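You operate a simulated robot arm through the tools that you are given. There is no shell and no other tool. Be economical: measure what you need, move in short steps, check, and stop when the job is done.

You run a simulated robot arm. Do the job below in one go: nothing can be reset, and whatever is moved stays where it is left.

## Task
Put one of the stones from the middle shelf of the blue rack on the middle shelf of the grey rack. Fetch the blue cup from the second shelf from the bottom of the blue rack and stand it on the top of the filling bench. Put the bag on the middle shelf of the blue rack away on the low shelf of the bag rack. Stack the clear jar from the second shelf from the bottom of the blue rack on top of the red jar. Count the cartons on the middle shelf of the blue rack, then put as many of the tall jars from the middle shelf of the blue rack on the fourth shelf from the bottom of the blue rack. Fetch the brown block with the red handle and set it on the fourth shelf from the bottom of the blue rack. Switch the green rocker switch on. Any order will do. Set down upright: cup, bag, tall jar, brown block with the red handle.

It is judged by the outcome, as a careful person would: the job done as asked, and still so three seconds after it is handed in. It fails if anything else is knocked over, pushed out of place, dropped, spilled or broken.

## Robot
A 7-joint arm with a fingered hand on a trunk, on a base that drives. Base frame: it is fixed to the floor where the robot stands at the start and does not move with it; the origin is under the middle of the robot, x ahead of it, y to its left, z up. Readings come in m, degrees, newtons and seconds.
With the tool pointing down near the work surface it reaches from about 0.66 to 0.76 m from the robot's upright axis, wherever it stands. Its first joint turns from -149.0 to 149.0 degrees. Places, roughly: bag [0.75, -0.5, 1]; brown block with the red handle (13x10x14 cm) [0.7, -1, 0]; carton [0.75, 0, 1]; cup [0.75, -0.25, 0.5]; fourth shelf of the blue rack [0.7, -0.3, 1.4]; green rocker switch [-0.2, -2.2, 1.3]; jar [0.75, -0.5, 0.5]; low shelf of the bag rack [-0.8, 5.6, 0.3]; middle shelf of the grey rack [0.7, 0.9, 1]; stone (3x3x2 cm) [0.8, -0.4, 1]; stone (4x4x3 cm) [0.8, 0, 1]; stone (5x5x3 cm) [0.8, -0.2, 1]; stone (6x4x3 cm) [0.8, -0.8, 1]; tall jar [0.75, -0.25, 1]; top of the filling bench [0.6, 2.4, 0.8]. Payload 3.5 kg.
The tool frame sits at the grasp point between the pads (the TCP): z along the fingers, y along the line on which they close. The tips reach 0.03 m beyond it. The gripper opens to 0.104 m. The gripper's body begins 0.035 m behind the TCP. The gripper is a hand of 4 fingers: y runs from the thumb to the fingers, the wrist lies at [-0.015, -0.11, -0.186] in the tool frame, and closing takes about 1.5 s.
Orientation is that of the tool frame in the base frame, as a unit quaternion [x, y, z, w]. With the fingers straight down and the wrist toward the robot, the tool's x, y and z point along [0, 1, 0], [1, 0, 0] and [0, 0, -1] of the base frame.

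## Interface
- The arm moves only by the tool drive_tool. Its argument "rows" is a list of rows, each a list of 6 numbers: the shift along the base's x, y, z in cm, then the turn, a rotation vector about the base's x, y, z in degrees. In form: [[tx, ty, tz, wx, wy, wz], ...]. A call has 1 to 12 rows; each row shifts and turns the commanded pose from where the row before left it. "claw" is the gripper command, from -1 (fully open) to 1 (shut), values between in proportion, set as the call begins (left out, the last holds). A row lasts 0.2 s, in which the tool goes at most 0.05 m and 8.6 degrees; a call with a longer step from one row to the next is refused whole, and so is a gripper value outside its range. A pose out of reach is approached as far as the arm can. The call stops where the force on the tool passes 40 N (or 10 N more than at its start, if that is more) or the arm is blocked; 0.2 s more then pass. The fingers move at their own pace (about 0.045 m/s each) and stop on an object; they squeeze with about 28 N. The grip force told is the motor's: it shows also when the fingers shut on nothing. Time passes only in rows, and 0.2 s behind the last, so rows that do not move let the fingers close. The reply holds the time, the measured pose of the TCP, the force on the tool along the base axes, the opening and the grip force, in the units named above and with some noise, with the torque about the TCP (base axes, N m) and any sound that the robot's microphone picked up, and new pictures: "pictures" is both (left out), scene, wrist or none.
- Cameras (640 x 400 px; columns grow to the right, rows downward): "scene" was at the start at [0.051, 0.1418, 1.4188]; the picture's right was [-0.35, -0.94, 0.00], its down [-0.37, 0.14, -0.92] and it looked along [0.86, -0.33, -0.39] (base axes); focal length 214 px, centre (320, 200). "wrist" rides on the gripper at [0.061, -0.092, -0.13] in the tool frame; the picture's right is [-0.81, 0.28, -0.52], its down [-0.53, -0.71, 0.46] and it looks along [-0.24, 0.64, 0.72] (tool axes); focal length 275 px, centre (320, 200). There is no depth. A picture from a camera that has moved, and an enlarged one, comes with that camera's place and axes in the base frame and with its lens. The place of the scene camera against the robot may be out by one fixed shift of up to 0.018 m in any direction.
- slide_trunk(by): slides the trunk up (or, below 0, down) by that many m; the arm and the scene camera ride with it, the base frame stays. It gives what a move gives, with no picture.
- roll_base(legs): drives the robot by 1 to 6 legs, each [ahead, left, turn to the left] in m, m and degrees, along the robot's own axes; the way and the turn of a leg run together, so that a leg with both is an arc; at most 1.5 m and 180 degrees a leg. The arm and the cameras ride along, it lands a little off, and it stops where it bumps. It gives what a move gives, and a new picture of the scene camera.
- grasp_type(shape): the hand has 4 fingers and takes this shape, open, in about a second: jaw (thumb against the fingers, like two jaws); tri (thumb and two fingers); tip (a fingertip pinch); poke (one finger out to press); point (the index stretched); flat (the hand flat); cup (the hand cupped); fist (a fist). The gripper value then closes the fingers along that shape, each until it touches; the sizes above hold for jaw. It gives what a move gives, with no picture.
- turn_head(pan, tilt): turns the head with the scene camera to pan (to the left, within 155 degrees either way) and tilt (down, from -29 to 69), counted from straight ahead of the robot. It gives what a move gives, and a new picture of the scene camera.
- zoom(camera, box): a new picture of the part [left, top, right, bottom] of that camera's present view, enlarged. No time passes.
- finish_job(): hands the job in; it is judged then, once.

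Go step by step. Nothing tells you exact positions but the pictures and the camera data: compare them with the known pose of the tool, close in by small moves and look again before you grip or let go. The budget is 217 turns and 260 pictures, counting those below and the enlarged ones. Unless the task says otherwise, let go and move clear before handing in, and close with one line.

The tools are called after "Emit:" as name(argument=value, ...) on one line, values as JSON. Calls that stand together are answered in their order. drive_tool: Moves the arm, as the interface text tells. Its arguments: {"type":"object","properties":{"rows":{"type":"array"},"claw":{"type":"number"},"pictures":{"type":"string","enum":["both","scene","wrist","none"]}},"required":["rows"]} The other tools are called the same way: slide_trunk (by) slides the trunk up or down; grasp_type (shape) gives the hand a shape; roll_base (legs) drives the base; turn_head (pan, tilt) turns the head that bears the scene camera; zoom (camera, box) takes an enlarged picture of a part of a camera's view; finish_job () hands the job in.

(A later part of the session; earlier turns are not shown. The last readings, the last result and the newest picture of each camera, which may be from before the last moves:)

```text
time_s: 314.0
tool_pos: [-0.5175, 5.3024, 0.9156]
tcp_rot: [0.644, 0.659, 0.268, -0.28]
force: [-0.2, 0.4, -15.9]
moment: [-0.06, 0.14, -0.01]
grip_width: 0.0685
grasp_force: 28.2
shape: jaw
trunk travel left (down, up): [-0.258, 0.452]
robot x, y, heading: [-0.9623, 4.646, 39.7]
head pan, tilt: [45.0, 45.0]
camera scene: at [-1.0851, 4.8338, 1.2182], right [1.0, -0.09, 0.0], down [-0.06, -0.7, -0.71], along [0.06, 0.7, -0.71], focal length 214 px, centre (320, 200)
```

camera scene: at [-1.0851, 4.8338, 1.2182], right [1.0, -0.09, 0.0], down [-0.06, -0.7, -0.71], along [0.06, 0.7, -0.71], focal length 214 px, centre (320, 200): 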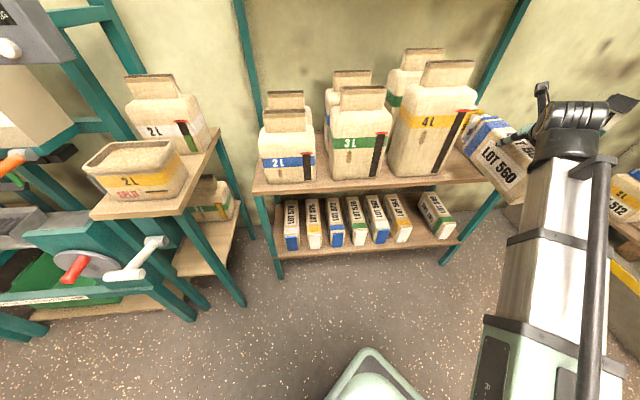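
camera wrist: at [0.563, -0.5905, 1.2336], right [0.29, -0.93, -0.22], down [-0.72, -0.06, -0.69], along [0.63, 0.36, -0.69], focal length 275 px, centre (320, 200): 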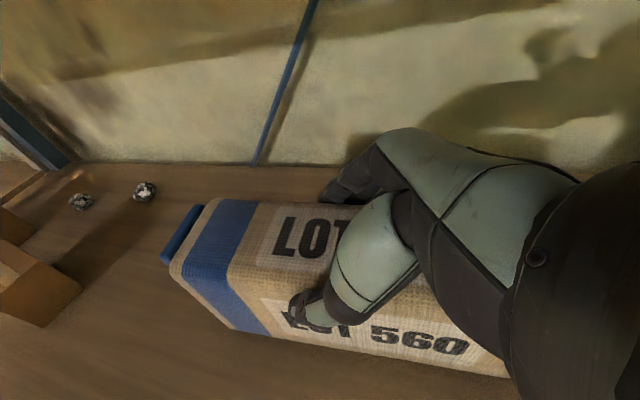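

Gap centre x≈-0.466. I back off slightly, align, and lower trunk and arm in front of the rack.

Emit:
drive_tool(rows=[[1, -4, 0, 0, 0, -1.2], [3, -1.5, 0, 0, 0, 0], [1.1, 0, 0, 0, 0, 0]], pictures="none")

Emit:
slide_trunk(by=-0.255)

Emit:
drive_tool(rows=[[0, 0, -4, 0, 0, 0], [0, 0, -4, 0, 0, 0], [0, 0, -4, 0, 0, 0], [0, 0, -4, 0, 0, 0], [0, 0, -4, 0, 0, 0], [0, 0, -4, 0, 0, 0]], pictures="scene")

```text
time_s: 314.8
tool_pos: [-0.463, 5.2459, 0.9167]
tcp_rot: [0.651, 0.653, 0.271, -0.277]
force: [-0.6, -1.4, -15.6]
moment: [-0.14, 0.11, 0.0]
grip_width: 0.0685
grasp_force: 27.6
shape: jaw
trunk travel left (down, up): [-0.258, 0.452]
robot x, y, heading: [-0.9564, 4.6446, 39.8]
head pan, tilt: [45.0, 45.0]
```

```text
time_s: 317.4
tool_pos: [-0.4646, 5.2465, 0.6628]
tcp_rot: [0.651, 0.652, 0.271, -0.278]
force: [1.0, 0.6, -15.9]
moment: [-0.12, 0.1, -0.01]
grip_width: 0.0686
grasp_force: 28.1
shape: jaw
trunk travel left (down, up): [-0.003, 0.707]
robot x, y, heading: [-0.9599, 4.647, 39.9]
head pan, tilt: [45.0, 45.0]
```

```text
time_s: 318.8
tool_pos: [-0.4643, 5.2435, 0.4205]
tcp_rot: [0.651, 0.652, 0.272, -0.278]
force: [-1.0, 0.1, -14.6]
moment: [-0.12, 0.11, 0.0]
grip_width: 0.0683
grasp_force: 28.1
shape: jaw
trunk travel left (down, up): [-0.003, 0.707]
robot x, y, heading: [-0.9574, 4.6456, 40.2]
head pan, tilt: [45.0, 45.0]
camera scene: at [-1.0853, 4.8334, 0.9633], right [1.0, -0.09, 0.0], down [-0.06, -0.7, -0.71], along [0.06, 0.7, -0.71], focal length 214 px, centre (320, 200)
```

scene: 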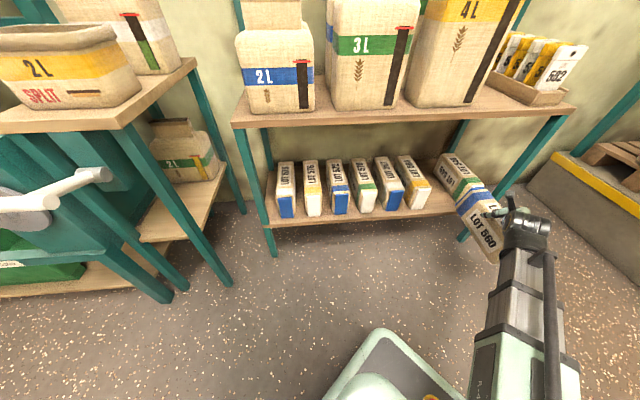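

The arm reaches low. I lower a little more and push the bag straight into the gap.

Emit:
drive_tool(rows=[[0, 0, -2.5, 0, 0, 0], [0, 4, 0, 0, 0, 0], [0, 4, 0, 0, 0, 0], [0, 4, 0, 0, 0, 0], [0, 4, 0, 0, 0, 0]], pictures="scene")

Emit:
zoom(camera="scene", box=[390, 130, 530, 240])

```text
time_s: 320.0
tool_pos: [-0.4636, 5.4094, 0.3962]
tcp_rot: [0.651, 0.652, 0.273, -0.277]
force: [0.1, -4.1, -10.7]
moment: [-0.02, -0.22, -0.25]
grip_width: 0.0685
grasp_force: 27.8
shape: jaw
trunk travel left (down, up): [-0.003, 0.707]
robot x, y, heading: [-0.96, 4.6426, 40.2]
head pan, tilt: [45.0, 45.0]
camera scene: at [-1.0854, 4.8331, 0.9634], right [1.0, -0.09, 0.0], down [-0.06, -0.7, -0.71], along [0.06, 0.7, -0.71], focal length 214 px, centre (320, 200)
```

scene: 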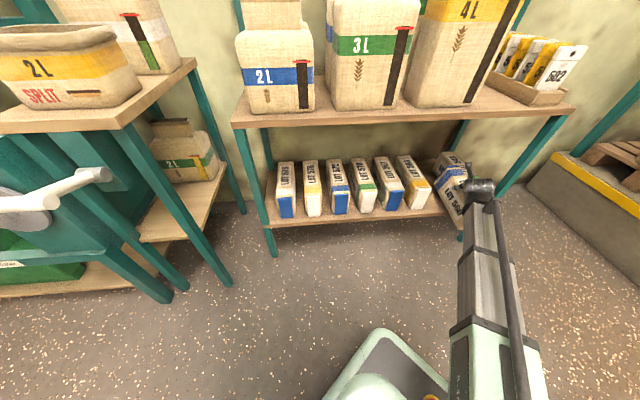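

```text
3.64 times, centred on (460, 185) of scene
camera zoom: at [-1.0854, 4.8331, 0.9634], right [1.0, -0.09, 0.0], down [-0.06, -0.7, -0.71], along [0.06, 0.7, -0.71], focal length 780 px, centre (-189, 254)
```

zoom: 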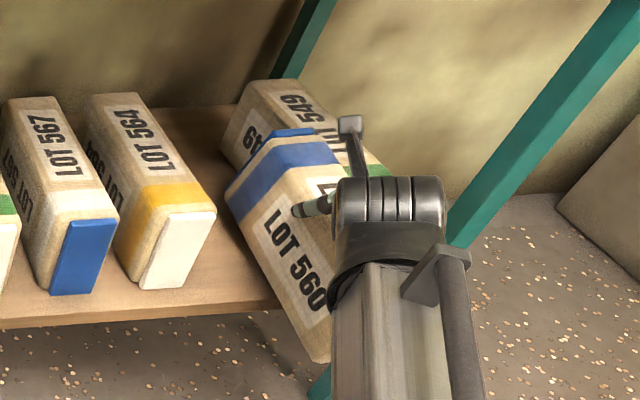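

The bag yawed in the grip and touched lot 549's corner. I back out, correct the yaw, shift left a bit, and look.

Emit:
drive_tool(rows=[[0, -4, 0, 0, 0, 0], [-0.5, -4, 0, 0, 0, 0], [-0.5, -3, 0, 0, 0, 6], [-0.5, 0, 0, 0, 0, 7], [0, 0, 0, 0, 0, 7]], pictures="none")

Emit:
zoom(camera="scene", box=[380, 130, 540, 270])

```text
time_s: 321.2
tool_pos: [-0.4797, 5.2955, 0.3979]
tcp_rot: [0.527, 0.756, 0.219, -0.321]
force: [0.1, -0.9, -16.0]
moment: [-0.22, 0.03, 0.02]
grip_width: 0.0685
grasp_force: 27.9
shape: jaw
trunk travel left (down, up): [-0.003, 0.707]
robot x, y, heading: [-0.9616, 4.6457, 39.7]
head pan, tilt: [45.0, 45.0]
```

```text
2.86 times, centred on (460, 200) of scene
camera zoom: at [-1.0852, 4.8336, 0.9632], right [1.0, -0.09, 0.0], down [-0.06, -0.7, -0.71], along [0.06, 0.7, -0.71], focal length 613 px, centre (-80, 200)
```

zoom: 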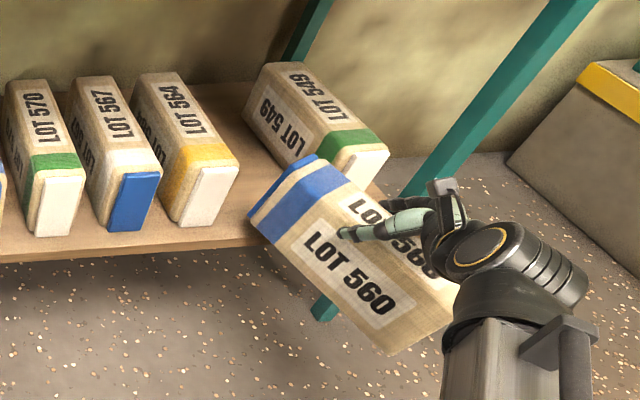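

Bag axis is now +10°; by the same camera its centre sits ~3 cm right of the gap centre. I correct −10° yaw, −3 cm x, and push in.

Emit:
drive_tool(rows=[[-1.5, 0, 0, 0, 0, -5], [-1.5, 0, 0, 0, 0, -5], [0, 4, 0, 0, 0, 0], [0, 4, 0, 0, 0, 0]], pictures="none")

Emit:
zoom(camera="scene", box=[380, 130, 540, 270])

```text
time_s: 322.2
tool_pos: [-0.5121, 5.3748, 0.3964]
tcp_rot: [0.592, 0.707, 0.245, -0.3]
force: [0.6, -0.2, -15.8]
moment: [-0.12, 0.08, 0.04]
grip_width: 0.0686
grasp_force: 28.2
shape: jaw
trunk travel left (down, up): [-0.003, 0.707]
robot x, y, heading: [-0.9565, 4.6459, 39.5]
head pan, tilt: [45.0, 45.0]
```

```text
2.86 times, centred on (460, 200) of scene
camera zoom: at [-1.0851, 4.8336, 0.9632], right [1.0, -0.09, 0.0], down [-0.06, -0.7, -0.71], along [0.06, 0.7, -0.71], focal length 613 px, centre (-80, 200)
```

zoom: 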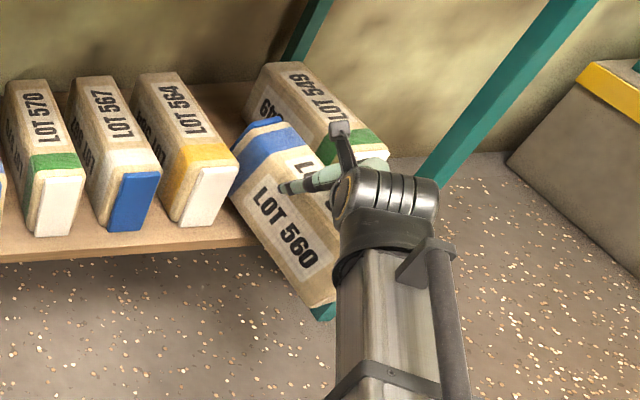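

The bag's back end now measures −0.541…−0.473; the gap is −0.556…−0.39. I shift +2.5 cm and push in the rest.

Emit:
drive_tool(rows=[[2.5, 0, 0, 0, 0, 0], [0, 4, 0, 0, 0, 0], [0, 4, 0, 0, 0, 0], [0, 4, 0, 0, 0, 0]], pictures="none")

Emit:
zoom(camera="scene", box=[380, 130, 540, 270])

```text
time_s: 323.2
tool_pos: [-0.486, 5.4987, 0.3977]
tcp_rot: [0.592, 0.706, 0.246, -0.3]
force: [-1.4, 1.2, -13.2]
moment: [-0.26, 0.01, 0.03]
grip_width: 0.0689
grasp_force: 27.8
shape: jaw
trunk travel left (down, up): [-0.003, 0.707]
robot x, y, heading: [-0.9588, 4.6446, 40.0]
head pan, tilt: [45.0, 45.0]
```

```text
2.86 times, centred on (460, 200) of scene
camera zoom: at [-1.0854, 4.8336, 0.9632], right [1.0, -0.09, 0.0], down [-0.06, -0.7, -0.71], along [0.06, 0.7, -0.71], focal length 613 px, centre (-80, 200)
```

zoom: 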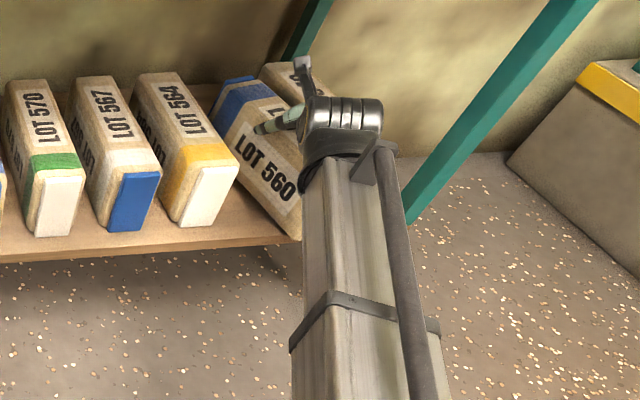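

Nearly in. Push 4 cm more and lower to contact.

Emit:
drive_tool(rows=[[0, 2, 0, 0, 0, 0], [0, 2, 0, 0, 0, 0], [0, 0, -1, 0, 0, 0], [0, 0, -0.7, 0, 0, 0], [0, 0, -0.5, 0, 0, 0]], pictures="none")

Emit:
drive_tool(rows=[[0, 0, -0.5, 0, 0, 0], [0, 0, -0.5, 0, 0, 0]], pictures="none")

```text
time_s: 324.4
tool_pos: [-0.4869, 5.5372, 0.3834]
tcp_rot: [0.589, 0.707, 0.251, -0.302]
force: [-15.9, -9.9, 32.9]
moment: [0.08, -0.87, 0.23]
grip_width: 0.0701
grasp_force: 28.5
shape: jaw
trunk travel left (down, up): [-0.003, 0.707]
robot x, y, heading: [-0.9593, 4.6461, 39.5]
head pan, tilt: [45.0, 45.0]
```

```text
time_s: 324.8
tool_pos: [-0.4873, 5.5378, 0.3816]
tcp_rot: [0.588, 0.707, 0.254, -0.302]
force: [-12.4, -12.1, 26.3]
moment: [-0.05, -0.51, 0.3]
grip_width: 0.0702
grasp_force: 27.8
shape: jaw
trunk travel left (down, up): [-0.003, 0.707]
robot x, y, heading: [-0.9619, 4.6448, 39.9]
head pan, tilt: [45.0, 45.0]
stopped in row 1: the force on the tool passed its limit at 50 N (the readings are from after the stop); the commanded pose is now the measured one
```

Contact; I look before releasing.

Emit:
drive_tool(rows=[[0, 0, 0.4, 0, 0, 0], [0, 0, 0, 0, 0, 0]], pictures="none")

Emit:
zoom(camera="scene", box=[400, 130, 500, 220])

Emit:
zoom(camera="wrist", box=[0, 0, 640, 400])

```text
time_s: 325.4
tool_pos: [-0.4876, 5.537, 0.383]
tcp_rot: [0.589, 0.707, 0.251, -0.301]
force: [-13.3, -9.6, 21.0]
moment: [-0.04, -0.37, 0.3]
grip_width: 0.07
grasp_force: 27.7
shape: jaw
trunk travel left (down, up): [-0.003, 0.707]
robot x, y, heading: [-0.9594, 4.6467, 39.7]
head pan, tilt: [45.0, 45.0]
```

```text
4.44 times, centred on (450, 175) of scene
camera zoom: at [-1.0871, 4.8309, 0.9635], right [1.0, -0.09, 0.0], down [-0.06, -0.7, -0.71], along [0.06, 0.71, -0.71], focal length 953 px, centre (-258, 311)
```

zoom: 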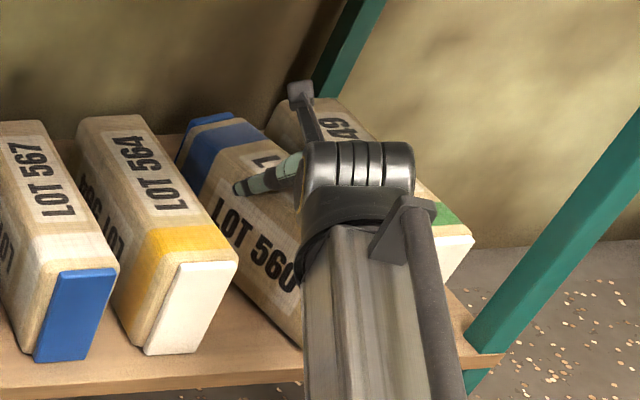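

```text
1.00 times, centred on (320, 200) of wrist (not enlarged: the box is as wide or as high as the picture)
camera zoom: at [-0.5676, 5.47, 0.5165], right [0.44, -0.87, -0.23], down [-0.69, -0.17, -0.7], along [0.57, 0.46, -0.68], focal length 275 px, centre (320, 200)
```

zoom: 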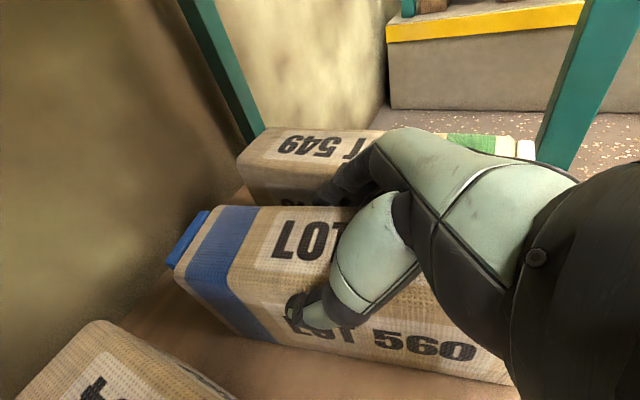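

The bag is upright in the gap but my right fingers press lot 549. I shift 1 cm left, settle, open only slightly, and lift out.

Emit:
drive_tool(rows=[[0, 0, 0.4, 0, 0, 0], [-1, 0, 0.3, 0, 0, 0], [0, 0, 0, 0, 0, 0]], pictures="none")

Emit:
drive_tool(rows=[[0, 0, -0.4, 0, 0, 0], [0, 0, -0.4, 0, 0, 0], [0, 0, 0, 0, 0, 0]], pictures="none")

```text
time_s: 326.2
tool_pos: [-0.4939, 5.5378, 0.3849]
tcp_rot: [0.591, 0.707, 0.247, -0.301]
force: [2.6, -0.7, -7.2]
moment: [-0.13, -0.17, 0.03]
grip_width: 0.0697
grasp_force: 27.8
shape: jaw
trunk travel left (down, up): [-0.003, 0.707]
robot x, y, heading: [-0.9609, 4.6456, 39.9]
head pan, tilt: [45.0, 45.0]
```

```text
time_s: 327.0
tool_pos: [-0.4948, 5.5378, 0.3832]
tcp_rot: [0.588, 0.707, 0.252, -0.301]
force: [5.1, -8.5, 21.0]
moment: [-0.24, -0.71, 0.2]
grip_width: 0.0691
grasp_force: 28.1
shape: jaw
trunk travel left (down, up): [-0.003, 0.707]
robot x, y, heading: [-0.9577, 4.6428, 39.6]
head pan, tilt: [45.0, 45.0]
```

Emit:
drive_tool(rows=[[0, 0, 0.3, 0, 0, 0], [0, 0, 0, 0, 0, 0], [0, 0, 0, 0, 0, 0], [0, 0, 0, 0, 0, 0]], claw=-0.6, pictures="none")

Emit:
drive_tool(rows=[[0, 0, 1, 0, 0, 0], [0, 0, 1.5, 0, 0, 0], [0, 0, 2, 0, 0, 0], [0, 0, 2, 0, 0, 0], [0, -1, 1.5, 0, 0, 0]], pictures="wrist")

```text
time_s: 328.0
tool_pos: [-0.4964, 5.5389, 0.3817]
tcp_rot: [0.59, 0.707, 0.25, -0.301]
force: [6.2, -0.4, 8.6]
moment: [-0.25, -0.51, 0.09]
grip_width: 0.0843
grasp_force: 0.1
shape: jaw
trunk travel left (down, up): [-0.003, 0.707]
robot x, y, heading: [-0.9571, 4.6465, 39.5]
head pan, tilt: [45.0, 45.0]
```

```text
time_s: 329.2
tool_pos: [-0.4943, 5.5295, 0.4622]
tcp_rot: [0.589, 0.707, 0.249, -0.301]
force: [0.0, -0.3, 1.3]
moment: [-0.03, -0.01, 0.01]
grip_width: 0.0832
grasp_force: 0.0
shape: jaw
trunk travel left (down, up): [-0.003, 0.707]
robot x, y, heading: [-0.9579, 4.6477, 39.9]
head pan, tilt: [45.0, 45.0]
camera wrist: at [-0.5751, 5.4633, 0.5963], right [0.44, -0.87, -0.22], down [-0.7, -0.17, -0.7], along [0.57, 0.46, -0.68], focal length 275 px, centre (320, 200)
```

wrist: 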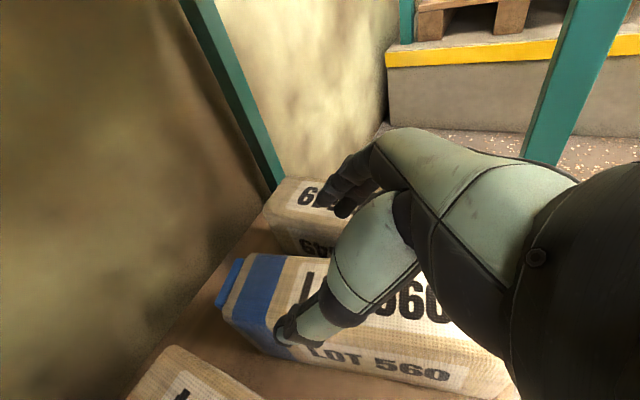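

Bag stands in place. I retreat out of the rack and raise the trunk a bit, then look.

Emit:
drive_tool(rows=[[0, -4, -1, 0, 0, 0], [0, -4, -0.5, 0, 0, 0], [0, -4, 0, 0, 0, 0], [0, -4, 0, 0, 0, 0], [0, -4, 0, 0, 0, 0], [0, -4, 0, 0, 0, 0], [0, -4, 0, 0, 0, 0]], claw=-1, pictures="scene")

Emit:
slide_trunk(by=0.35)

```text
time_s: 330.8
tool_pos: [-0.4982, 5.2471, 0.4471]
tcp_rot: [0.59, 0.707, 0.249, -0.301]
force: [-0.2, -0.3, 0.0]
moment: [0.0, 0.03, 0.01]
grip_width: 0.1039
grasp_force: 0.2
shape: jaw
trunk travel left (down, up): [-0.003, 0.707]
robot x, y, heading: [-0.9619, 4.6446, 39.7]
head pan, tilt: [45.0, 45.0]
camera scene: at [-1.0859, 4.8327, 0.9633], right [1.0, -0.09, 0.0], down [-0.06, -0.7, -0.71], along [0.06, 0.7, -0.71], focal length 214 px, centre (320, 200)
```

scene: 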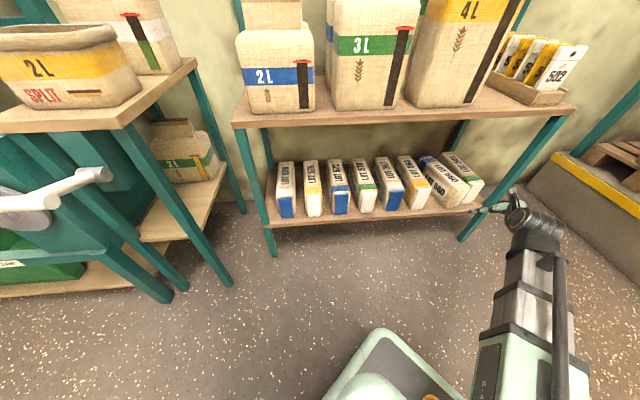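

```text
time_s: 334.2
tool_pos: [-0.4978, 5.2479, 0.7976]
tcp_rot: [0.589, 0.707, 0.249, -0.301]
force: [-0.4, 0.9, 0.0]
moment: [0.01, 0.01, 0.01]
grip_width: 0.1037
grasp_force: 0.1
shape: jaw
trunk travel left (down, up): [-0.353, 0.357]
robot x, y, heading: [-0.9577, 4.6424, 40.0]
head pan, tilt: [45.0, 45.0]
```

The bag is neatly in its lot slot. I drive back toward the blue rack's right end for the brown block.

Emit:
roll_base(legs=[[-0.74, -0.1, 0], [-0.66, -0.1, 0], [0, 0, -40], [0, -1.5, 0], [0, -1.5, 0], [0.5, -1.4, 0]])

```text
time_s: 364.2
tool_pos: [-0.8397, -0.6129, 0.7986]
tcp_rot: [0.801, 0.454, 0.339, -0.194]
force: [-0.3, 0.0, -0.1]
moment: [0.0, 0.0, -0.01]
grip_width: 0.1038
grasp_force: 0.1
shape: jaw
trunk travel left (down, up): [-0.353, 0.357]
robot x, y, heading: [-1.5841, -0.7586, -1.5]
head pan, tilt: [45.0, 45.0]
camera scene: at [-1.5559, -0.5292, 1.3133], right [0.69, -0.72, 0.0], down [-0.51, -0.49, -0.71], along [0.51, 0.49, -0.71], focal length 214 px, centre (320, 200)
```

scene: 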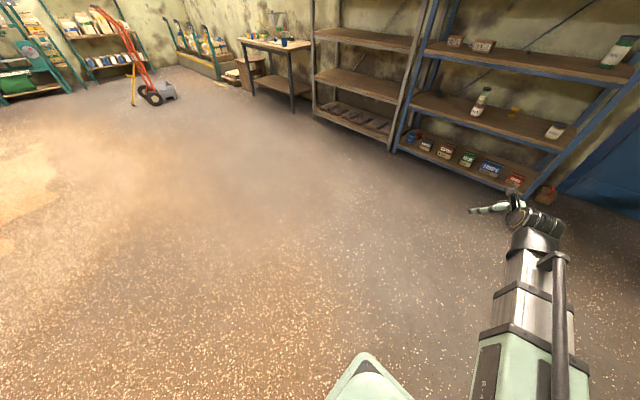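

Next a stone again, now with free room to its right: approach pointing left, nearly flat. I set the hand to yaw 90°, pitch ~15° in free air.

Emit:
slide_trunk(by=0.12)

Emit:
drive_tool(rows=[[1, 3, 2, 0, 0, 8], [1, 3, 2, 0, 0, 8], [1, 3, 2, 0, 0, 8], [1, 3, 2, 0, 0, 8], [1, 3, 2, 7.3, 0, 0], [1, 3, 2, 7.3, 0, 0], [1, 3, 2, 7.3, 0, 0], [1, 3, 2, 7.3, 0, 0], [0, 3, 2, 0, 0, 0]], pictures="none")

```text
time_s: 365.8
tool_pos: [-0.8405, -0.6114, 0.9169]
tcp_rot: [0.801, 0.454, 0.339, -0.194]
force: [0.5, 0.7, -0.8]
moment: [-0.02, 0.01, -0.01]
grip_width: 0.1037
grasp_force: 0.0
shape: jaw
trunk travel left (down, up): [-0.473, 0.237]
robot x, y, heading: [-1.5844, -0.7592, -1.3]
head pan, tilt: [45.0, 45.0]
```

```text
time_s: 367.8
tool_pos: [-0.7598, -0.3468, 1.0968]
tcp_rot: [0.554, 0.566, 0.429, -0.434]
force: [0.6, -0.7, 0.2]
moment: [0.02, -0.03, 0.01]
grip_width: 0.1038
grasp_force: 0.0
shape: jaw
trunk travel left (down, up): [-0.473, 0.237]
robot x, y, heading: [-1.5832, -0.7615, -1.7]
head pan, tilt: [45.0, 45.0]
```

Emit:
roll_base(legs=[[0.75, 0.04, 1.7], [0.7, 0, 0]])

Emit:
drive_tool(rows=[[0, 0, 0, 0, 0, 0]], pictures="wrist")

```text
time_s: 375.2
tool_pos: [0.6677, -0.2892, 1.0967]
tcp_rot: [0.547, 0.573, 0.424, -0.439]
force: [-1.3, -0.6, 0.5]
moment: [-0.01, 0.02, 0.01]
grip_width: 0.1036
grasp_force: 0.1
shape: jaw
trunk travel left (down, up): [-0.473, 0.237]
robot x, y, heading: [-0.1478, -0.7241, -0.1]
head pan, tilt: [45.0, 45.0]
camera scene: at [-0.1242, -0.491, 1.4333], right [0.71, -0.71, 0.0], down [-0.5, -0.5, -0.71], along [0.5, 0.5, -0.71], focal length 214 px, centre (320, 200)
```

scene: 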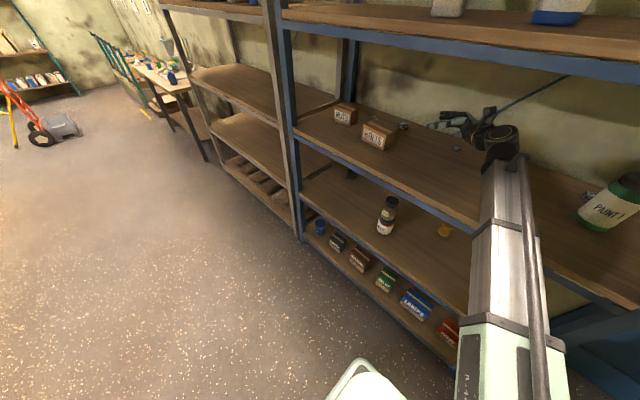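

```text
time_s: 375.6
tool_pos: [0.6679, -0.2888, 1.0977]
tcp_rot: [0.547, 0.574, 0.424, -0.438]
force: [-0.2, -1.0, -0.6]
moment: [-0.04, 0.01, 0.0]
grip_width: 0.1036
grasp_force: 0.1
shape: jaw
trunk travel left (down, up): [-0.473, 0.237]
robot x, y, heading: [-0.149, -0.7254, 0.0]
head pan, tilt: [45.0, 45.0]
camera wrist: at [0.5805, -0.4034, 1.1882], right [0.31, -0.69, -0.65], down [-0.72, 0.27, -0.64], along [0.62, 0.67, -0.42], focal length 275 px, centre (320, 200)
```

wrist: 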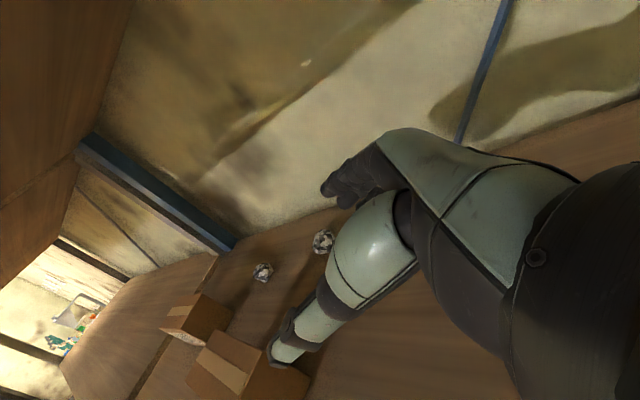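

Stone near (0.787,-0.122). I come down to its right and look.

Emit:
drive_tool(rows=[[3, 2, -1.5, 0, 0, 0], [3, 2, -1.5, 0, 0, 0], [3, 2, -2, 0, 0, 0], [3, 2, -2, 0, 0, 0], [0, 0.5, -2, 0, 0, 0], [0, 0, -1, 0, 0, 0]], pictures="none")

Emit:
zoom(camera="wrist", box=[200, 140, 440, 380])

```text
time_s: 377.0
tool_pos: [0.7896, -0.2045, 0.9991]
tcp_rot: [0.547, 0.574, 0.425, -0.438]
force: [0.2, 0.1, 0.3]
moment: [0.0, -0.01, 0.0]
grip_width: 0.1037
grasp_force: 0.0
shape: jaw
trunk travel left (down, up): [-0.473, 0.237]
robot x, y, heading: [-0.149, -0.724, -0.2]
head pan, tilt: [45.0, 45.0]
```

```text
1.67 times, centred on (320, 260) of wrist
camera zoom: at [0.7025, -0.3182, 1.0886], right [0.31, -0.69, -0.65], down [-0.72, 0.27, -0.64], along [0.62, 0.67, -0.42], focal length 459 px, centre (320, 100)
```

zoom: 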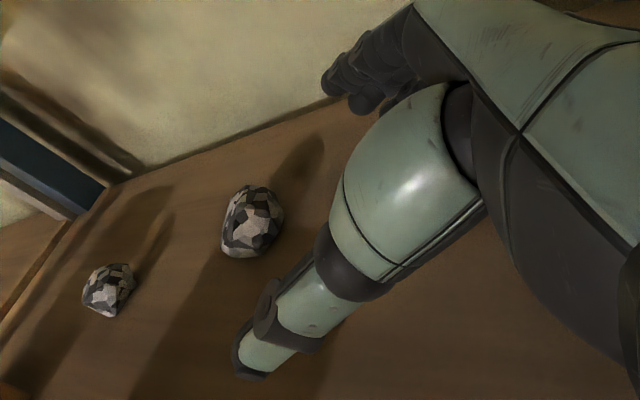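

Emit:
drive_tool(rows=[[-0.4, 2, -0.4, 0, 0, 0], [0, 2, 0, 0, 0, 0], [0, 1.5, 0, 0, 0, 0], [0, 0, 0, 0, 0, 0]], pictures="none")

Emit:
zoom(camera="wrist", box=[200, 140, 440, 380])

```text
time_s: 378.0
tool_pos: [0.7847, -0.1476, 0.996]
tcp_rot: [0.547, 0.573, 0.424, -0.439]
force: [0.4, -0.7, 0.9]
moment: [-0.03, -0.09, -0.05]
grip_width: 0.1035
grasp_force: 0.1
shape: jaw
trunk travel left (down, up): [-0.473, 0.237]
robot x, y, heading: [-0.1465, -0.7218, -0.1]
head pan, tilt: [45.0, 45.0]
```

```text
1.67 times, centred on (320, 260) of wrist
camera zoom: at [0.6974, -0.2624, 1.0869], right [0.31, -0.69, -0.65], down [-0.72, 0.27, -0.64], along [0.62, 0.67, -0.42], focal length 459 px, centre (320, 100)
```

zoom: 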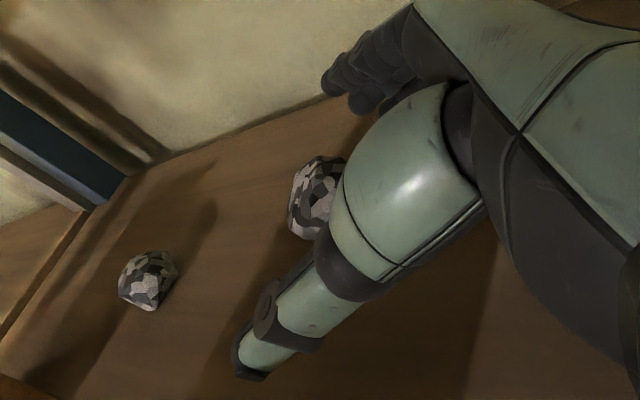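

The stone is between the pads. Close and lift.

Emit:
drive_tool(rows=[[0, 0.3, -0.1, 0, 0, 0], [0, 0, 0, 0, 0, 0], [0, 0, 0, 0, 0, 0], [0, 0, 0, 0, 0, 0], [0, 0, 0, 0, 0, 0], [0, 0, 0, 0, 0, 0], [0, 0, 0, 0, 0, 0], [0, 0, 0, 0, 0, 0]], claw=1, pictures="none")

Emit:
drive_tool(rows=[[0, 0, 1, 0, 0, 0], [0, 0, 1.5, 0, 0, 0], [0, 0, 1.5, 0, 0, 0], [0, -3, 1, 0, 0, 0]], pictures="wrist")

```text
time_s: 379.8
tool_pos: [0.7848, -0.1468, 0.9948]
tcp_rot: [0.547, 0.574, 0.425, -0.438]
force: [2.9, -0.4, 4.4]
moment: [0.07, -0.31, -0.05]
grip_width: 0.0
grasp_force: 28.2
shape: jaw
trunk travel left (down, up): [-0.473, 0.237]
robot x, y, heading: [-0.1475, -0.7238, -0.1]
head pan, tilt: [45.0, 45.0]
```

```text
time_s: 380.8
tool_pos: [0.7841, -0.1773, 1.0416]
tcp_rot: [0.547, 0.574, 0.424, -0.439]
force: [-0.2, 0.3, 0.1]
moment: [-0.02, 0.01, 0.01]
grip_width: 0.0
grasp_force: 27.9
shape: jaw
trunk travel left (down, up): [-0.473, 0.237]
robot x, y, heading: [-0.1438, -0.7227, 0.1]
head pan, tilt: [45.0, 45.0]
camera wrist: at [0.697, -0.2919, 1.1336], right [0.31, -0.69, -0.65], down [-0.72, 0.27, -0.64], along [0.62, 0.67, -0.42], focal length 275 px, centre (320, 200)
```

wrist: 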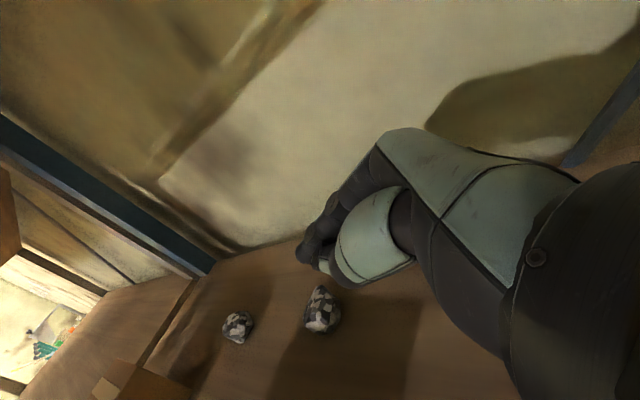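

Still slipped: contact was above the stone's widest line. I'll use the tri shape steep, without roll, pre-closed, so the tips sit at its equator.

Emit:
drive_tool(rows=[[0, 0.5, 2, 0, 0, 0], [-0.5, 0.5, 1.5, -7.9, 0, 0], [-0.4, 0.5, 0.5, -7.9, 0, 0], [-0.4, 0.5, 0, -7.9, 0, 0], [0, 0.5, 0, -7.9, 0, 0], [0, 0.5, 0, -7.9, 0, 0], [0, 0.5, 0, -7.9, 0, 0], [0, 0.5, 0, -7.6, 0, -2]], pictures="none")

Emit:
grasp_type(shape="tri")

Emit:
drive_tool(rows=[[0, 0, -0.5, 0, 0, 0], [0, 0, 0, 0, 0, 0], [0, 0, 0, 0, 0, 0]], claw=-0.3, pictures="none")

Emit:
zoom(camera="wrist", box=[180, 140, 440, 380])

```text
time_s: 382.6
tool_pos: [0.7029, -0.1775, 1.0615]
tcp_rot: [0.7, 0.692, 0.116, -0.133]
force: [-0.4, 0.3, -0.8]
moment: [0.0, 0.0, 0.02]
grip_width: 0.0
grasp_force: 28.1
shape: jaw
out of reach, approached as far as the arm can: row 3, 4, 5, 6, 7, 8
trunk travel left (down, up): [-0.473, 0.237]
robot x, y, heading: [-0.1472, -0.7253, -0.3]
head pan, tilt: [45.0, 45.0]
```

```text
time_s: 383.5
tool_pos: [0.7029, -0.1763, 1.0615]
tcp_rot: [0.699, 0.692, 0.116, -0.134]
force: [-0.1, -0.6, 0.0]
moment: [0.04, -0.03, -0.01]
grip_width: 0.1033
grasp_force: 0.1
shape: tri
trunk travel left (down, up): [-0.473, 0.237]
robot x, y, heading: [-0.1426, -0.7199, -0.3]
head pan, tilt: [45.0, 45.0]
```

```text
time_s: 384.3
tool_pos: [0.7017, -0.1766, 1.0566]
tcp_rot: [0.699, 0.693, 0.114, -0.133]
force: [-0.9, -0.2, -0.8]
moment: [0.02, -0.03, 0.01]
grip_width: 0.0679
grasp_force: 0.0
shape: tri
trunk travel left (down, up): [-0.473, 0.237]
robot x, y, heading: [-0.145, -0.7196, 0.0]
head pan, tilt: [45.0, 45.0]
```

```text
1.67 times, centred on (310, 260) of wrist
camera zoom: at [0.6158, -0.1631, 1.202], right [0.28, -0.94, 0.2], down [-0.73, -0.34, -0.59], along [0.62, 0.02, -0.78], focal length 459 px, centre (337, 100)
```

zoom: 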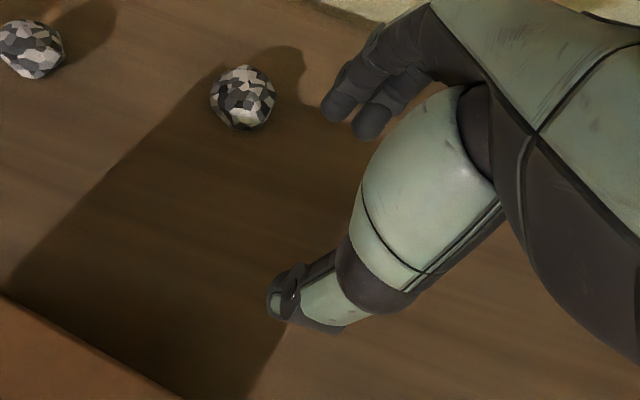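

I roll the base a little nearer so the arm can reach.

Emit:
roll_base(legs=[[0.07, 0.065, 0]])

Emit:
zoom(camera="wrist", box=[180, 140, 440, 380])

```text
time_s: 385.4
tool_pos: [0.7735, -0.1092, 1.0556]
tcp_rot: [0.699, 0.693, 0.115, -0.133]
force: [0.5, 0.0, 0.2]
moment: [-0.01, 0.01, -0.02]
grip_width: 0.068
grasp_force: 0.1
shape: tri
trunk travel left (down, up): [-0.473, 0.237]
robot x, y, heading: [-0.0765, -0.6594, -0.2]
head pan, tilt: [45.0, 45.0]
camera scene: at [-0.0533, -0.4253, 1.4332], right [0.71, -0.71, 0.0], down [-0.5, -0.5, -0.71], along [0.5, 0.5, -0.71], focal length 214 px, centre (320, 200)
```

scene: 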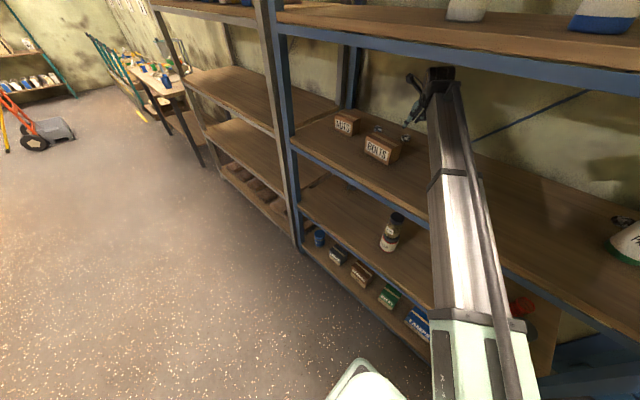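

```text
1.67 times, centred on (310, 260) of wrist
camera zoom: at [0.6867, -0.0971, 1.2015], right [0.28, -0.94, 0.2], down [-0.73, -0.34, -0.59], along [0.62, 0.02, -0.78], focal length 459 px, centre (337, 100)
```

zoom: 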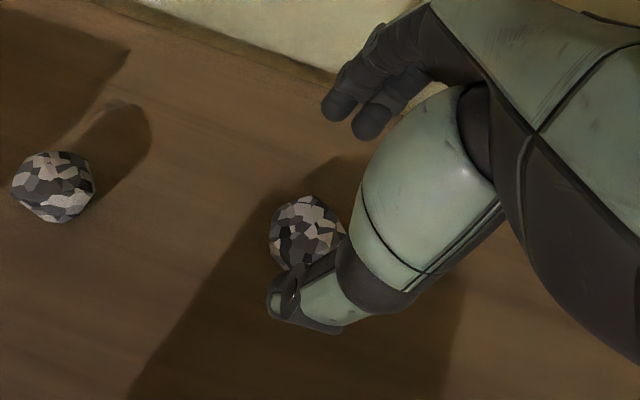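

Well aligned. Lower to 1.006 and close.

Emit:
drive_tool(rows=[[0, 0.4, -1.5, 0, 0, 0], [0, 0, -1.5, 0, 0, 0], [0, 0, -1.2, 0, 0, 0], [0, 0, -0.6, 0, 0, 0], [0, 0, 0, 0, 0, 0]], pictures="none")

Emit:
drive_tool(rows=[[0, 0, 0, 0, 0, 0], [0, 0, 0, 0, 0, 0], [0, 0, 0, 0, 0, 0], [0, 0, 0, 0, 0, 0]], claw=1, pictures="none")

Emit:
zoom(camera="wrist", box=[180, 140, 440, 380])

```text
time_s: 386.6
tool_pos: [0.773, -0.1069, 1.0082]
tcp_rot: [0.699, 0.693, 0.115, -0.133]
force: [-0.4, 0.4, -0.1]
moment: [0.01, -0.01, -0.01]
grip_width: 0.068
grasp_force: 0.0
shape: tri
trunk travel left (down, up): [-0.473, 0.237]
robot x, y, heading: [-0.0794, -0.6588, -0.3]
head pan, tilt: [45.0, 45.0]
```

```text
time_s: 387.6
tool_pos: [0.7724, -0.1056, 1.009]
tcp_rot: [0.699, 0.693, 0.114, -0.133]
force: [-0.8, -1.0, 1.1]
moment: [0.0, -0.01, 0.0]
grip_width: 0.0088
grasp_force: 6.2
shape: tri
trunk travel left (down, up): [-0.473, 0.237]
robot x, y, heading: [-0.0776, -0.6547, -0.2]
head pan, tilt: [45.0, 45.0]
```

```text
1.67 times, centred on (310, 260) of wrist
camera zoom: at [0.6858, -0.0939, 1.154], right [0.28, -0.94, 0.2], down [-0.73, -0.34, -0.59], along [0.62, 0.02, -0.78], focal length 459 px, centre (337, 100)
```

zoom: 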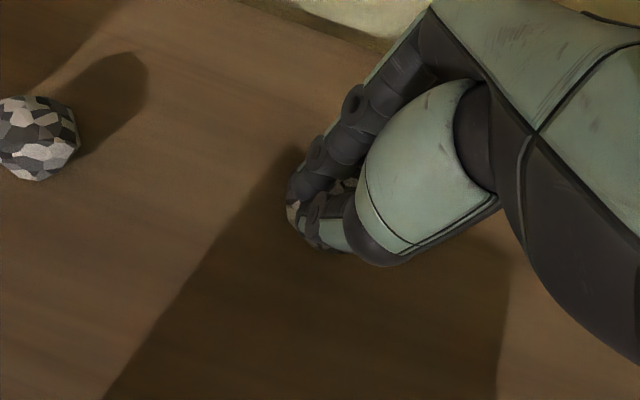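

No shelf contact yet, so I can go lower. Reopen partway, lower 9 mm, and close again.

Emit:
drive_tool(rows=[[0, 0, 0.5, 0, 0, 0], [0, 0, 0, 0, 0, 0], [0, 0, 0, 0, 0, 0], [0, 0, 0, 0, 0, 0], [0, 0, 0, 0, 0, 0]], claw=-0.3, pictures="none")

Emit:
zoom(camera="wrist", box=[180, 140, 440, 380])

```text
time_s: 388.8
tool_pos: [0.773, -0.1057, 1.0135]
tcp_rot: [0.699, 0.693, 0.114, -0.133]
force: [-0.1, 0.3, 0.9]
moment: [-0.02, -0.02, 0.0]
grip_width: 0.0671
grasp_force: 0.0
shape: tri
trunk travel left (down, up): [-0.473, 0.237]
robot x, y, heading: [-0.078, -0.6567, 0.3]
head pan, tilt: [45.0, 45.0]
```

```text
1.67 times, centred on (310, 260) of wrist
camera zoom: at [0.6861, -0.094, 1.1593], right [0.28, -0.94, 0.2], down [-0.73, -0.34, -0.59], along [0.62, 0.02, -0.78], focal length 459 px, centre (337, 100)
```

zoom: 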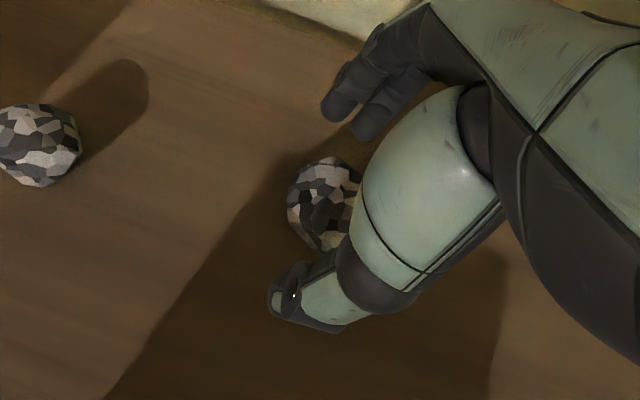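

Emit:
drive_tool(rows=[[0, 0, 0, 0, 0, 0], [0, 0.1, 0, 0, 0, 0], [0, 0, -0.5, 0, 0, 0], [0, 0, -0.4, 0, 0, 0], [0, 0, -0.3, 0, 0, 0], [0, 0, -0.2, 0, 0, 0]], claw=-0.08, pictures="none")

Emit:
drive_tool(rows=[[0, 0, 0, 0, 0, 0], [0, 0, 0, 0, 0, 0], [0, 0, 0, 0, 0, 0], [0, 0, 0, 0, 0, 0]], claw=1, pictures="none")

Emit:
drive_tool(rows=[[0, 0, 0.5, 0, 0, 0], [0, 0, 1, 0, 0, 0], [0, 0, 1.5, 0, 0, 0]], pictures="wrist")

```text
time_s: 390.2
tool_pos: [0.7716, -0.1065, 0.9998]
tcp_rot: [0.699, 0.693, 0.116, -0.134]
force: [0.2, -0.1, 0.6]
moment: [0.01, -0.03, -0.03]
grip_width: 0.0566
grasp_force: 0.1
shape: tri
trunk travel left (down, up): [-0.473, 0.237]
robot x, y, heading: [-0.0749, -0.6593, -0.2]
head pan, tilt: [45.0, 45.0]
```

```text
time_s: 391.2
tool_pos: [0.7727, -0.105, 1.0002]
tcp_rot: [0.699, 0.693, 0.115, -0.134]
force: [-1.4, -0.7, 2.0]
moment: [0.0, 0.08, 0.03]
grip_width: 0.0187
grasp_force: 27.7
shape: tri
trunk travel left (down, up): [-0.473, 0.237]
robot x, y, heading: [-0.0781, -0.6559, -0.3]
head pan, tilt: [45.0, 45.0]
```

```text
time_s: 392.0
tool_pos: [0.7718, -0.105, 1.0309]
tcp_rot: [0.699, 0.693, 0.115, -0.134]
force: [-1.0, -0.6, 0.0]
moment: [-0.01, -0.01, 0.01]
grip_width: 0.0131
grasp_force: 28.2
shape: tri
trunk travel left (down, up): [-0.473, 0.237]
robot x, y, heading: [-0.0726, -0.6605, 0.1]
head pan, tilt: [45.0, 45.0]
camera wrist: at [0.6856, -0.0929, 1.1771], right [0.28, -0.94, 0.2], down [-0.73, -0.34, -0.59], along [0.62, 0.02, -0.78], focal length 275 px, centre (320, 200)
```

wrist: 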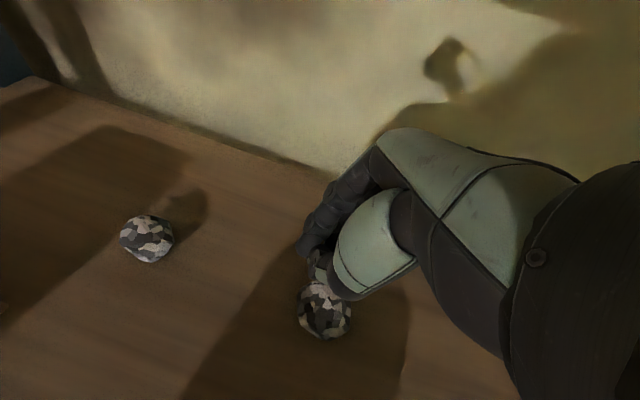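

At 1.000 there was still no shelf contact; stone is now ≈(0.748,-0.119). I'll re-centre and go down until the tips touch the shelf before closing.

Emit:
drive_tool(rows=[[0, -0.5, 1.5, 0, 0, 0], [-1.2, -0.7, 0.5, 0, 0, 0], [-1.2, -0.8, 0, 0, 0, 0], [0, 0, 0, 0, 0, 0], [0, 0, -2, 0, 0, 0], [0, 0, -1.5, 0, 0, 0]], claw=-0.2, pictures="none")

Emit:
zoom(camera="wrist", box=[180, 140, 440, 380])

```text
time_s: 393.4
tool_pos: [0.7501, -0.1248, 1.0162]
tcp_rot: [0.699, 0.693, 0.115, -0.133]
force: [0.3, -0.5, -0.6]
moment: [0.01, -0.02, -0.01]
grip_width: 0.0619
grasp_force: 0.1
shape: tri
trunk travel left (down, up): [-0.473, 0.237]
robot x, y, heading: [-0.0771, -0.6558, -0.1]
head pan, tilt: [45.0, 45.0]
```

```text
1.67 times, centred on (310, 260) of wrist
camera zoom: at [0.663, -0.1124, 1.1608], right [0.28, -0.94, 0.2], down [-0.73, -0.34, -0.59], along [0.62, 0.02, -0.78], focal length 459 px, centre (337, 100)
```

zoom: 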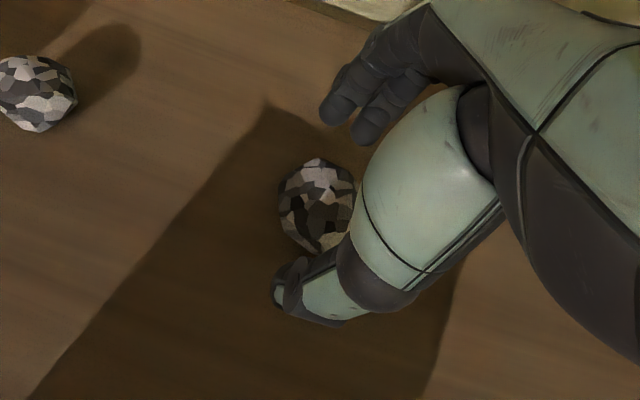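

Emit:
drive_tool(rows=[[0, 0.2, -0.8, 0, 0, 0], [0, 0, -0.6, 0, 0, 0], [0, 0, -0.4, 0, 0, 0], [0, 0, -0.3, 0, 0, 0], [0, 0, 0, 0, 0, 0]], pictures="none")

Emit:
drive_tool(rows=[[0, 0, -0.3, 0, 0, 0], [0, 0, -0.2, 0, 0, 0], [0, 0, 0, 0, 0, 0]], pictures="none")

```text
time_s: 394.6
tool_pos: [0.7492, -0.1243, 0.9947]
tcp_rot: [0.698, 0.694, 0.116, -0.134]
force: [0.4, 0.8, 2.1]
moment: [0.02, -0.09, 0.03]
grip_width: 0.0622
grasp_force: 0.1
shape: tri
trunk travel left (down, up): [-0.473, 0.237]
robot x, y, heading: [-0.074, -0.6588, 0.0]
head pan, tilt: [45.0, 45.0]
```

```text
time_s: 395.4
tool_pos: [0.749, -0.1245, 0.9914]
tcp_rot: [0.699, 0.693, 0.117, -0.133]
force: [2.6, -2.5, 20.1]
moment: [-0.13, -0.82, -0.11]
grip_width: 0.0624
grasp_force: 0.2
shape: tri
trunk travel left (down, up): [-0.473, 0.237]
robot x, y, heading: [-0.0774, -0.6588, -0.0]
head pan, tilt: [45.0, 45.0]
```

Thumb touches the shelf at 0.993. Ease up 2 mm, close, lift.

Emit:
drive_tool(rows=[[0, 0, 0.2, 0, 0, 0], [0, 0, 0, 0, 0, 0], [0, 0, 0, 0, 0, 0], [0, 0, 0, 0, 0, 0], [0, 0, 0, 0, 0, 0], [0, 0, 0, 0, 0, 0]], claw=1, pictures="none")

Emit:
drive_tool(rows=[[0, 0, 0.3, 0, 0, 0], [0, 0, 0.7, 0, 0, 0], [0, 0, 1, 0, 0, 0]], pictures="none")

```text
time_s: 396.8
tool_pos: [0.7488, -0.1228, 0.9907]
tcp_rot: [0.699, 0.693, 0.115, -0.134]
force: [2.1, 1.1, 9.6]
moment: [0.0, -0.26, 0.02]
grip_width: 0.0328
grasp_force: 28.0
shape: tri
trunk travel left (down, up): [-0.473, 0.237]
robot x, y, heading: [-0.0746, -0.6629, -0.2]
head pan, tilt: [45.0, 45.0]
```

```text
time_s: 397.6
tool_pos: [0.7494, -0.1235, 1.0103]
tcp_rot: [0.699, 0.693, 0.113, -0.134]
force: [-0.6, 0.0, -0.3]
moment: [0.02, 0.01, 0.02]
grip_width: 0.0318
grasp_force: 27.6
shape: tri
trunk travel left (down, up): [-0.473, 0.237]
robot x, y, heading: [-0.0765, -0.6567, -0.1]
head pan, tilt: [45.0, 45.0]
```

Width held at 0.032 while lifting — gripped. I lift more, sidestep BOLTS, and back out.

Emit:
drive_tool(rows=[[0, 0, 1.5, 0, 0, 0], [0, 0, 1.5, 0, 0, 0], [0, -3, 1.5, 0, 0, 0], [0, -4, 0.5, 0, 0, 0], [0, -4, 0, 0, 0, 0]], pictures="wrist")

Emit:
roll_base(legs=[[-0.6, 0, 0]])

```text
time_s: 398.8
tool_pos: [0.7476, -0.2332, 1.0601]
tcp_rot: [0.699, 0.693, 0.116, -0.135]
force: [0.0, -0.9, -0.3]
moment: [-0.02, 0.01, -0.02]
grip_width: 0.0318
grasp_force: 28.3
shape: tri
trunk travel left (down, up): [-0.473, 0.237]
robot x, y, heading: [-0.0745, -0.6559, 0.1]
head pan, tilt: [45.0, 45.0]
camera wrist: at [0.6606, -0.221, 1.2057], right [0.28, -0.94, 0.2], down [-0.73, -0.34, -0.59], along [0.62, 0.02, -0.78], focal length 275 px, centre (320, 200)
```

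wrist: 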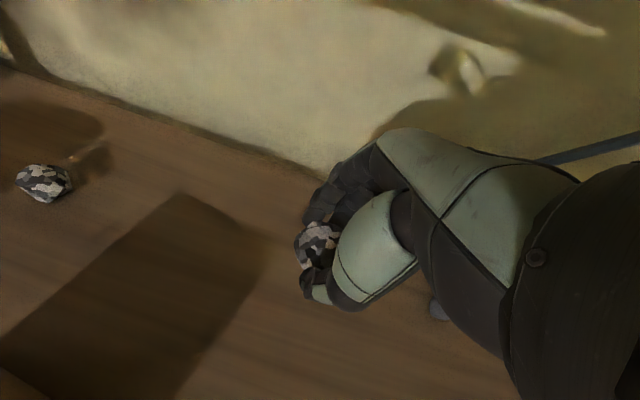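

```text
time_s: 402.3
tool_pos: [0.1282, -0.2314, 1.0592]
tcp_rot: [0.699, 0.694, 0.114, -0.134]
force: [-0.7, -0.2, -1.0]
moment: [0.0, -0.01, 0.04]
grip_width: 0.0315
grasp_force: 27.6
shape: tri
trunk travel left (down, up): [-0.473, 0.237]
robot x, y, heading: [-0.6953, -0.658, 0.1]
head pan, tilt: [45.0, 45.0]
camera scene: at [-0.6726, -0.4261, 1.4333], right [0.71, -0.7, 0.0], down [-0.5, -0.5, -0.71], along [0.5, 0.5, -0.71], focal length 214 px, centre (320, 200)
```

scene: 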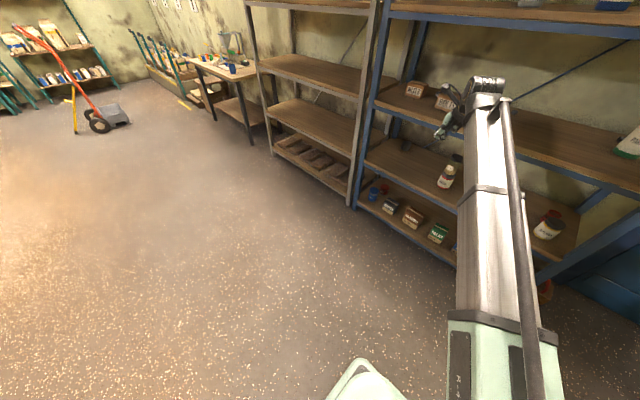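

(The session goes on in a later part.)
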